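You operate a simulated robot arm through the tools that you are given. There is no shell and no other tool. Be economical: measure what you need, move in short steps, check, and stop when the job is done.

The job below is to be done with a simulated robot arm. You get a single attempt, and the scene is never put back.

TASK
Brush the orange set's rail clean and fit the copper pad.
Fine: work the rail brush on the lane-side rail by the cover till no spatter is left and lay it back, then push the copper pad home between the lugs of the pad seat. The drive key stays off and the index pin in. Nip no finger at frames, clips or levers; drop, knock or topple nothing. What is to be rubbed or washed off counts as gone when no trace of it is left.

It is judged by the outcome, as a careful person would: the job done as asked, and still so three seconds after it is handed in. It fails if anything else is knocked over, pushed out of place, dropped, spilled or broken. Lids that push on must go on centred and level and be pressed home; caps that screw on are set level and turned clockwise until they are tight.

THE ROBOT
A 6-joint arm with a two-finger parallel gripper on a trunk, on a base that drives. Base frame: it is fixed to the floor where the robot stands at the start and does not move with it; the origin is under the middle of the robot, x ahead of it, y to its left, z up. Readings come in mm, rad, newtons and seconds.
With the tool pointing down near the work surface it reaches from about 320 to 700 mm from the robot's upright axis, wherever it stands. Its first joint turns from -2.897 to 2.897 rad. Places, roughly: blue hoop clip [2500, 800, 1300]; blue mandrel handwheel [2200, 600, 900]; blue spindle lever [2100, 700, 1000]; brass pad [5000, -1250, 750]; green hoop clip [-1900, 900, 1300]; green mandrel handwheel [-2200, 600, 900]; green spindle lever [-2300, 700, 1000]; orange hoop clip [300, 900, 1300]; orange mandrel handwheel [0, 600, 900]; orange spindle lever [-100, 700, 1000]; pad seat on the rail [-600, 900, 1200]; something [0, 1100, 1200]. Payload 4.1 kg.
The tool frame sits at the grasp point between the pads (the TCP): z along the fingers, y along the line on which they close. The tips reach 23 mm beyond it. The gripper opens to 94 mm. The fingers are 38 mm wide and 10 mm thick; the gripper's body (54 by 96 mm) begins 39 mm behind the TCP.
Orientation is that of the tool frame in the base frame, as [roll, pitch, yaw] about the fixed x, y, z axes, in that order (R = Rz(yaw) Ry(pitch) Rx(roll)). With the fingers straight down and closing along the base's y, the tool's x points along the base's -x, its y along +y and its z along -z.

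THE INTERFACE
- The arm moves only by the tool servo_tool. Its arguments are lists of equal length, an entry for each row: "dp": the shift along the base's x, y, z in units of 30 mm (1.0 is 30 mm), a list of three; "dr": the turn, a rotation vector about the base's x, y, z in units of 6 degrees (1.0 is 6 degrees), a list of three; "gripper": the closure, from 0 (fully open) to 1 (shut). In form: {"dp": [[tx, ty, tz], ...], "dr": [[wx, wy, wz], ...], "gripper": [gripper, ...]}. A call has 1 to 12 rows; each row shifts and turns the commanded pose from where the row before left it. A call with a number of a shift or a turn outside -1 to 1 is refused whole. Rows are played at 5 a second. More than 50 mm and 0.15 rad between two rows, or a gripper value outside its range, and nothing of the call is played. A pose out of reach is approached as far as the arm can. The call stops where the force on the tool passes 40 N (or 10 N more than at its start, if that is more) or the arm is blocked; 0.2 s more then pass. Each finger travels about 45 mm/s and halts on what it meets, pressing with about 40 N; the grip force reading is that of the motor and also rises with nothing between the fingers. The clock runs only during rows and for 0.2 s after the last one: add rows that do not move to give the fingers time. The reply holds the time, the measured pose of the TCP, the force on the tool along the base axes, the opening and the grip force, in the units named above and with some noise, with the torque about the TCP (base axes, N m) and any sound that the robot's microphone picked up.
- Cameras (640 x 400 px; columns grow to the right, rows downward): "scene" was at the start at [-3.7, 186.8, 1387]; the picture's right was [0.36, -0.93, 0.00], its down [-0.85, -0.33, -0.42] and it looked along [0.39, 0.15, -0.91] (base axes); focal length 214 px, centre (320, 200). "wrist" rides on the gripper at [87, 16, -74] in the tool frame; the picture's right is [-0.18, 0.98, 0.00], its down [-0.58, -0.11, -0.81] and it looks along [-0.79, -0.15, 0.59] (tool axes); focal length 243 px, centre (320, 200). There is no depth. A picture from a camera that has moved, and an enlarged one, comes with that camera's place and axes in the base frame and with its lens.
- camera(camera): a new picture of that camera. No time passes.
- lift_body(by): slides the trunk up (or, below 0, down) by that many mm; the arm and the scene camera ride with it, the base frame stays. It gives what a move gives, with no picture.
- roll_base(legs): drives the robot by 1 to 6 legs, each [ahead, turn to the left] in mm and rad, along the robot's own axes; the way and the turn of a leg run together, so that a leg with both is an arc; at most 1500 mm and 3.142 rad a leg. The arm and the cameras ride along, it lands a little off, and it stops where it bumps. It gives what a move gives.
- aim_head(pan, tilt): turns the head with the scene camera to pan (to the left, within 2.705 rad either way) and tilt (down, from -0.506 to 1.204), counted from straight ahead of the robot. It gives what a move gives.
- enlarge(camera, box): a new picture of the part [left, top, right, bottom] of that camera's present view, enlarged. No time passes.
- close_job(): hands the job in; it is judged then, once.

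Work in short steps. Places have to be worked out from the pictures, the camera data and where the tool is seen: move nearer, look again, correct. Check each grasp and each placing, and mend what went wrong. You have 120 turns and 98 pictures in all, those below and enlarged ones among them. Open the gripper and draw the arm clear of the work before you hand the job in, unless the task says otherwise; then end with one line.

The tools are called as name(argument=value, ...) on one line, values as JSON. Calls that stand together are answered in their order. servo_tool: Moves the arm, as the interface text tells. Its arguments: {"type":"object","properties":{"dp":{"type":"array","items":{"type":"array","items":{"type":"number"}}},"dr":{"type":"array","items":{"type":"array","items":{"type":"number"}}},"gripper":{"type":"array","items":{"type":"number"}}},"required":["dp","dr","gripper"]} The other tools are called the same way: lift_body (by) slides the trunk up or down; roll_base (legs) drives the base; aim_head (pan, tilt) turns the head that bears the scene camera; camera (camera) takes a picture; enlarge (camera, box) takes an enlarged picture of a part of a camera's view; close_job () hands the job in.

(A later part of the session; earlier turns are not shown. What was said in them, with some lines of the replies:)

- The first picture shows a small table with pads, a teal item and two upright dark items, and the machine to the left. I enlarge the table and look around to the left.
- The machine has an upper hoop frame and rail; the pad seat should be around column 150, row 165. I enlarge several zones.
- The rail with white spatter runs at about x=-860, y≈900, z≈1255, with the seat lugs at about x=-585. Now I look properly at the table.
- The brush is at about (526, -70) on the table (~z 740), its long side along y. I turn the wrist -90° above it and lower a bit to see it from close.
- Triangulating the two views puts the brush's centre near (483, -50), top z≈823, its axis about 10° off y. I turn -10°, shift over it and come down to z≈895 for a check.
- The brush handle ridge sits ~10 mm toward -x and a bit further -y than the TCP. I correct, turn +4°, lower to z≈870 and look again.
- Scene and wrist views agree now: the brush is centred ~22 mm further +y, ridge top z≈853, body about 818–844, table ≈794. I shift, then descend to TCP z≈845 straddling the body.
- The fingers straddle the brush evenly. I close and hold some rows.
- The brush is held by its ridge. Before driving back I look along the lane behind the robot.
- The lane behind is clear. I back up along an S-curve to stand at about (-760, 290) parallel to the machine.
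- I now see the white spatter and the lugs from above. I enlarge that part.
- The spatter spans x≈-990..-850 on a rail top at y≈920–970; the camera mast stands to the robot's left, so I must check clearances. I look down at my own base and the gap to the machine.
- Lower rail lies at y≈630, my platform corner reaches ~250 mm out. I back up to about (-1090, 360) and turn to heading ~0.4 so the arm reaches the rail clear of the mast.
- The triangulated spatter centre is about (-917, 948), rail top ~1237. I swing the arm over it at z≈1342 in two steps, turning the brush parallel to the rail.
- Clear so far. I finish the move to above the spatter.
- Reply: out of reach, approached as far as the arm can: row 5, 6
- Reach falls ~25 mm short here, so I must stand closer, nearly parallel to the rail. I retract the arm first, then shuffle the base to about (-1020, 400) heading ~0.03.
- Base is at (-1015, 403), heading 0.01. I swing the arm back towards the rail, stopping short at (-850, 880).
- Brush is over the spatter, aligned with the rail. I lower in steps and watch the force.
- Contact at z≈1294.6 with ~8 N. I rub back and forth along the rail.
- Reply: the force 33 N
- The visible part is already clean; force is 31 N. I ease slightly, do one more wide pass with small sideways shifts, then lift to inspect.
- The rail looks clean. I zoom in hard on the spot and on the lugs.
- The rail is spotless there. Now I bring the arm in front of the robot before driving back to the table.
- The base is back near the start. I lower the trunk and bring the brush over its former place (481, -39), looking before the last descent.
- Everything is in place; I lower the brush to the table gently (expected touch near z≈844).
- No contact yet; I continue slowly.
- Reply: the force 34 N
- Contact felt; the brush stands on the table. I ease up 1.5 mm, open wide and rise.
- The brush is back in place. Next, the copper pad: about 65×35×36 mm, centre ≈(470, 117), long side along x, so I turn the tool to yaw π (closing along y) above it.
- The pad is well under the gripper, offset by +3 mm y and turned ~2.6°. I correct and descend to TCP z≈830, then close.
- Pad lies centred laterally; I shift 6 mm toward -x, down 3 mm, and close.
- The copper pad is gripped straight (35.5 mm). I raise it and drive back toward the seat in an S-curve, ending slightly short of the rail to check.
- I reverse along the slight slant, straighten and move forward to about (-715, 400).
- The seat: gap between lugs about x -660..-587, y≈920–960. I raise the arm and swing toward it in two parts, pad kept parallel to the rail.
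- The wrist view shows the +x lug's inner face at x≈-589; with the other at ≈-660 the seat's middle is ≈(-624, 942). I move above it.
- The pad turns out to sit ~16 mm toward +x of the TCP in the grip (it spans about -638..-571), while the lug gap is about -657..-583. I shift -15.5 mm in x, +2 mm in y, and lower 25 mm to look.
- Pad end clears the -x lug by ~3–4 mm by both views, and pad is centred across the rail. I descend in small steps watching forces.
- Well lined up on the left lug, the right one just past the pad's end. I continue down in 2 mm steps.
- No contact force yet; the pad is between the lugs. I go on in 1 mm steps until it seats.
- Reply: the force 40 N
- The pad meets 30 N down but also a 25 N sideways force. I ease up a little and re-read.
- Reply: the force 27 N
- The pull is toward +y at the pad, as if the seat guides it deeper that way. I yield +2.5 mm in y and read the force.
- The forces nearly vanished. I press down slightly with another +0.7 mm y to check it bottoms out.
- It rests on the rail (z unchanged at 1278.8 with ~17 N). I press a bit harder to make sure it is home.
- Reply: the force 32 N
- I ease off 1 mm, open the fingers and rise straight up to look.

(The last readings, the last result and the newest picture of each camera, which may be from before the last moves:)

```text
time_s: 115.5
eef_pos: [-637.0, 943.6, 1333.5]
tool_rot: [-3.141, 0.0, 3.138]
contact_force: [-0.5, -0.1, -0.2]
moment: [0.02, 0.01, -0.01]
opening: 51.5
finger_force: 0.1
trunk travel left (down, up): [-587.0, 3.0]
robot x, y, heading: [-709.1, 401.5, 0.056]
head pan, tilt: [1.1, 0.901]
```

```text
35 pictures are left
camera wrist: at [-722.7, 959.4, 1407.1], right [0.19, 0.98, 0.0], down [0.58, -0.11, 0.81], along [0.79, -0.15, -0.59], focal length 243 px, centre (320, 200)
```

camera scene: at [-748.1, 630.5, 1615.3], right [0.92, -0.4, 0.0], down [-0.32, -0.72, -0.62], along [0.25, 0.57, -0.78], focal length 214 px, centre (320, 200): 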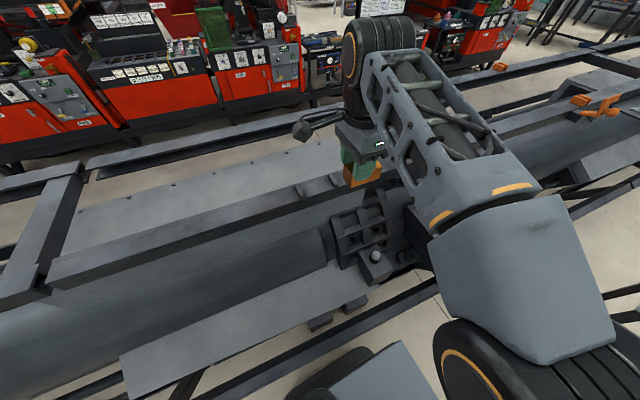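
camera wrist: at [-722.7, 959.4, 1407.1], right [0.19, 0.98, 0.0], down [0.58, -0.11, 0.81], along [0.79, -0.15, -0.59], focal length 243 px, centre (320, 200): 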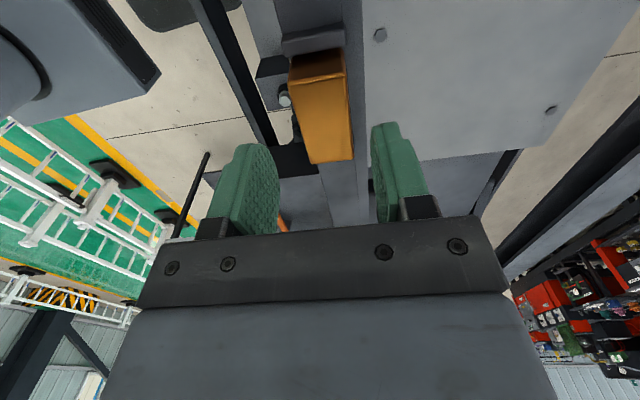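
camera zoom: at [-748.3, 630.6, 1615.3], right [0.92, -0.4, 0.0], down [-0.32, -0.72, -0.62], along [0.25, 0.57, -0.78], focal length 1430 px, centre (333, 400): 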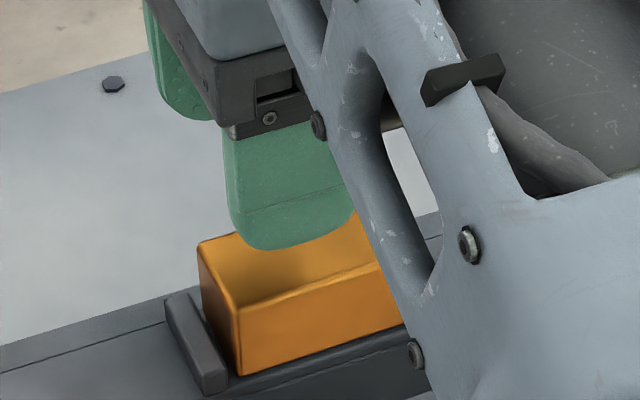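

The pad sits between the lugs. I move the arm aside to view it whole.

servo_tool(dp=[[0, 0, 0.2], [0.9, -0.5, 0], [0.9, -0.5, 0], [0.9, -0.5, 0], [0.9, -0.5, 0], [0.9, -0.5, 0], [0.9, -0.5, 0], [0.9, -0.5, 0], [0.9, -0.5, 0], [0.6, -0.5, 0], [0, 0, 0]], dr=[[0, 0, 0], [0, 0, 0], [0, 0, 0], [0, 0, 0], [0, 0, 0], [0, 0, 0], [0, 0, 0], [0, 0, 0], [0, 0, 0], [0, 0, 0], [0, 0, 0]], gripper=[0.45, 0.45, 0.45, 0.45, 0.45, 0.45, 0.45, 0.45, 0.45, 0.45, 0.45])

enlarge(camera="scene", box=[270, 155, 350, 205])

aim_head(pan=1.3, tilt=0.7)

camera(camera="scene")

```text
time_s: 118.0
eef_pos: [-406.9, 812.2, 1335.9]
tool_rot: [-3.14, -0.001, 3.141]
contact_force: [-0.2, 0.8, 0.4]
moment: [-0.01, -0.01, -0.04]
opening: 51.7
finger_force: 0.1
trunk travel left (down, up): [-587.0, 3.0]
robot x, y, heading: [-708.6, 398.2, 0.054]
head pan, tilt: [1.1, 0.901]
```

```text
8.00 times, centred on (310, 180) of scene
camera zoom: at [-748.3, 630.8, 1615.3], right [0.92, -0.4, 0.0], down [-0.32, -0.72, -0.62], along [0.25, 0.57, -0.78], focal length 1716 px, centre (400, 360)
```

zoom: 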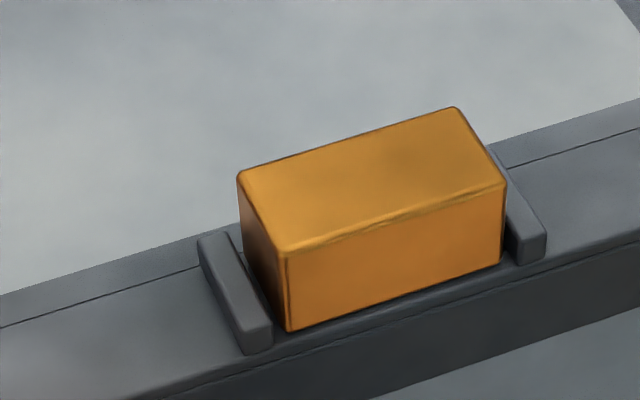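

```text
time_s: 118.7
eef_pos: [-405.6, 811.4, 1336.6]
tool_rot: [3.142, -0.001, 3.14]
contact_force: [-0.3, -0.8, 0.6]
moment: [0.01, 0.03, -0.02]
opening: 51.5
finger_force: 0.0
trunk travel left (down, up): [-587.0, 3.0]
robot x, y, heading: [-708.8, 399.3, 0.057]
head pan, tilt: [1.3, 0.7]
```

```text
33 pictures are left
camera scene: at [-760.6, 644.6, 1631.4], right [0.98, -0.21, 0.0], down [-0.14, -0.63, -0.76], along [0.16, 0.75, -0.64], focal length 214 px, centre (320, 200)
```

scene: 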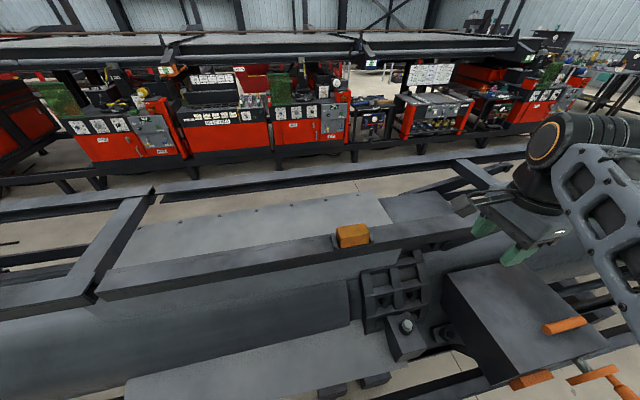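

The pad looks level, between both lugs. To be sure it is home I go back with closed fingers above its middle (-620, 944) and press down gently.

servo_tool(dp=[[-0.6, 0.5, 0.1], [-0.9, 0.5, 0], [-0.9, 0.5, 0], [-0.9, 0.5, 0], [-0.9, 0.5, 0], [-0.9, 0.5, 0], [-0.9, 0.5, 0], [-0.9, 0.5, 0], [-0.3, 0.4, 0], [0, 0, 0]], dr=[[0, 0, 0], [0, 0, 0], [0, 0, 0], [0, 0, 0], [0, 0, 0], [0, 0, 0], [0, 0, 0], [0, 0, 0], [0, 0, 0], [0, 0, 0]], gripper=[1, 1, 1, 1, 1, 1, 1, 1, 1, 1])

enlarge(camera="scene", box=[290, 180, 410, 255])

```text
time_s: 120.9
eef_pos: [-621.2, 942.7, 1339.8]
tool_rot: [3.141, -0.001, 3.139]
contact_force: [-0.6, 0.4, 0.6]
moment: [-0.01, 0.02, 0.01]
opening: 0.4
finger_force: 40.0
trunk travel left (down, up): [-587.0, 3.0]
robot x, y, heading: [-708.8, 399.2, 0.056]
head pan, tilt: [1.3, 0.7]
```

```text
5.33 times, centred on (350, 218) of scene
camera zoom: at [-760.7, 644.4, 1631.5], right [0.98, -0.21, 0.0], down [-0.14, -0.63, -0.76], along [0.16, 0.75, -0.64], focal length 1144 px, centre (160, 107)
```

zoom: 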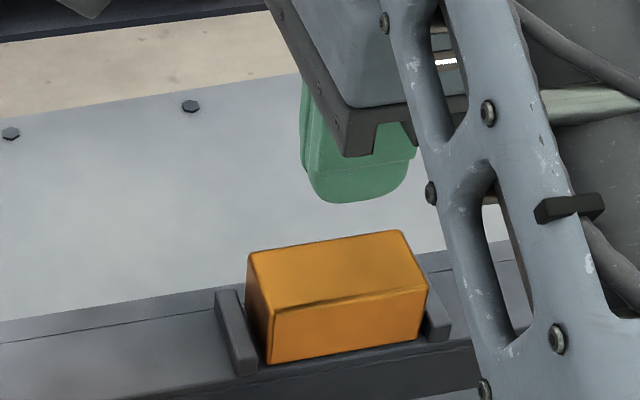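

Fingers are over the pad. I lower to just above it, then press in small steps.

servo_tool(dp=[[0, 0.04, -0.5], [0, 0, -0.5], [0, 0, -0.2], [0, 0, -0.1], [0, 0, -0.1], [0, 0, -0.1], [0, 0, -0.1], [0, 0, -0.07], [0, 0, -0.07], [0, 0, -0.07], [0, 0, 0]], dr=[[0, 0, 0], [0, 0, 0], [0, 0, 0], [0, 0, 0], [0, 0, 0], [0, 0, 0], [0, 0, 0], [0, 0, 0], [0, 0, 0], [0, 0, 0], [0, 0, 0]], gripper=[1, 1, 1, 1, 1, 1, 1, 1, 1, 1, 1])

```text
time_s: 123.2
eef_pos: [-620.0, 942.7, 1291.2]
tool_rot: [3.126, 0.001, 3.138]
contact_force: [1.3, -2.2, 7.8]
moment: [-0.07, 0.06, 0.02]
opening: 0.0
finger_force: 40.0
trunk travel left (down, up): [-587.0, 3.0]
robot x, y, heading: [-707.8, 399.4, 0.054]
head pan, tilt: [1.3, 0.7]
stopped in row 11: the force on the tool passed its limit at 42 N (the readings are from after the stop); the commanded pose is now the measured one
```

It took 42 N without sinking below z≈1291, so the pad is home. I rise and swing the arm clear, then check.

servo_tool(dp=[[0, 0, 0.5], [0, 0, 1], [0, 0, 0.2], [0.9, -0.5, 0], [0.9, -0.5, 0], [0.9, -0.5, 0], [0.9, -0.5, 0], [0.9, -0.5, 0], [0.9, -0.5, 0], [0.9, -0.5, 0], [0.6, -0.5, 0], [0, 0, 0]], dr=[[0, 0, 0], [0, 0, 0], [0, 0, 0], [0, 0, 0], [0, 0, 0], [0, 0, 0], [0, 0, 0], [0, 0, 0], [0, 0, 0], [0, 0, 0], [0, 0, 0], [0, 0, 0]], gripper=[1, 1, 1, 1, 1, 1, 1, 1, 1, 1, 1, 1])

enlarge(camera="scene", box=[310, 205, 390, 255])

enlarge(camera="scene", box=[90, 180, 330, 330])

```text
time_s: 125.8
eef_pos: [-412.8, 824.6, 1342.6]
tool_rot: [3.13, 0.001, 3.14]
contact_force: [-0.6, 0.0, 0.3]
moment: [-0.01, 0.0, -0.03]
opening: 0.0
finger_force: 40.1
trunk travel left (down, up): [-587.0, 3.0]
robot x, y, heading: [-708.4, 396.5, 0.054]
head pan, tilt: [1.3, 0.7]
```

```text
8.00 times, centred on (350, 230) of scene
camera zoom: at [-760.6, 644.8, 1631.4], right [0.98, -0.21, 0.0], down [-0.14, -0.63, -0.76], along [0.16, 0.75, -0.64], focal length 1716 px, centre (80, -40)
```

zoom: 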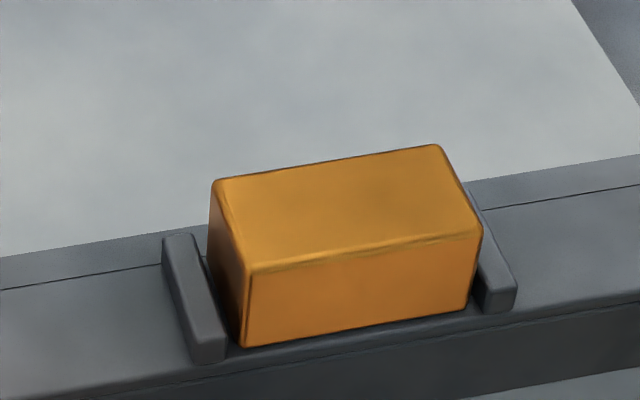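

```text
2.67 times, centred on (210, 255) of scene
camera zoom: at [-760.6, 644.8, 1631.4], right [0.98, -0.21, 0.0], down [-0.14, -0.63, -0.76], along [0.16, 0.75, -0.64], focal length 572 px, centre (613, 53)
```

zoom: 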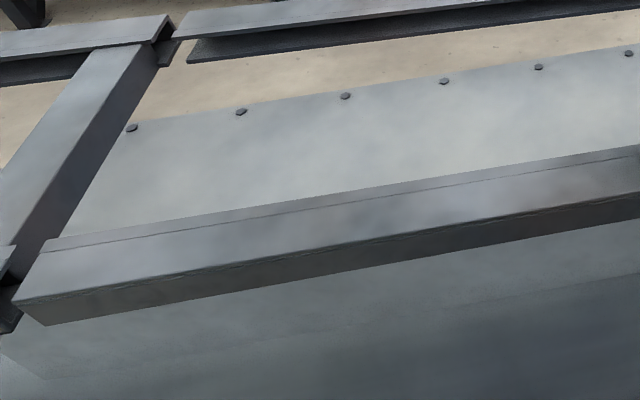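

The pad is centred with equal small gaps, level and down; the rail is spotless. I open the gripper and draw the arm back in front of the robot.

servo_tool(dp=[[0.5, -0.7, 0], [0.5, -0.8, 0], [0.5, -0.8, 0], [0.5, -0.8, 0], [0.5, -0.8, 0], [0.5, -0.8, 0], [0.5, -0.8, 0], [0.5, -0.8, 0], [0.5, -0.8, 0], [0.5, -0.8, 0], [0.5, -0.8, 0], [0, 0, 0]], dr=[[0, 0, 0], [0, 0, 0], [0, 0, 0], [0, 0, 0], [0, 0, 0], [0, 0, 0], [0, 0, 0], [0, 0, 0], [0, 0, 0], [0, 0, 0], [0, 0, 0], [0, 0, 0]], gripper=[0.8, 0.5, 0.2, 0, 0, 0, 0, 0, 0, 0, 0, 0])

aim_head(pan=0.6, tilt=0.8)

camera(camera="scene")

```text
time_s: 128.4
eef_pos: [-247.9, 558.4, 1342.6]
tool_rot: [3.13, 0.003, 3.139]
contact_force: [-0.8, -0.9, -0.7]
moment: [-0.01, -0.02, 0.01]
opening: 94.2
finger_force: 0.0
trunk travel left (down, up): [-587.0, 3.0]
robot x, y, heading: [-711.2, 399.1, 0.057]
head pan, tilt: [1.3, 0.7]
```

```text
time_s: 129.5
eef_pos: [-248.0, 560.4, 1342.9]
tool_rot: [3.129, 0.001, 3.14]
contact_force: [-0.2, 0.3, 0.0]
moment: [0.0, -0.01, -0.01]
opening: 93.9
finger_force: 0.0
trunk travel left (down, up): [-587.0, 3.0]
robot x, y, heading: [-707.3, 397.0, 0.061]
head pan, tilt: [0.6, 0.799]
```

```text
29 pictures are left
camera scene: at [-714.7, 610.8, 1623.2], right [0.61, -0.79, 0.0], down [-0.57, -0.44, -0.7], along [0.55, 0.43, -0.72], focal length 214 px, centre (320, 200)
```

scene: 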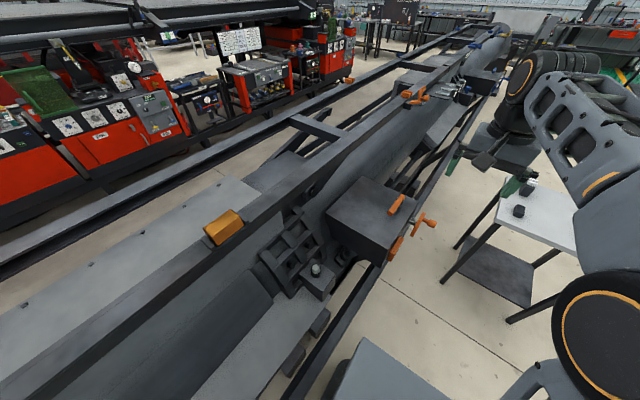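

The last picture shows the pad in its seat, the arm clear with the gripper open, and the machine controls as they were, so I hand the job in.

close_job()

```text
The job is handed in.
```

The orange set's rail is brushed clean with no spatter visible, the rail brush is back in its place on the table, and the copper pad is pressed home between the lugs; I did not touch the drive key or the index pin.
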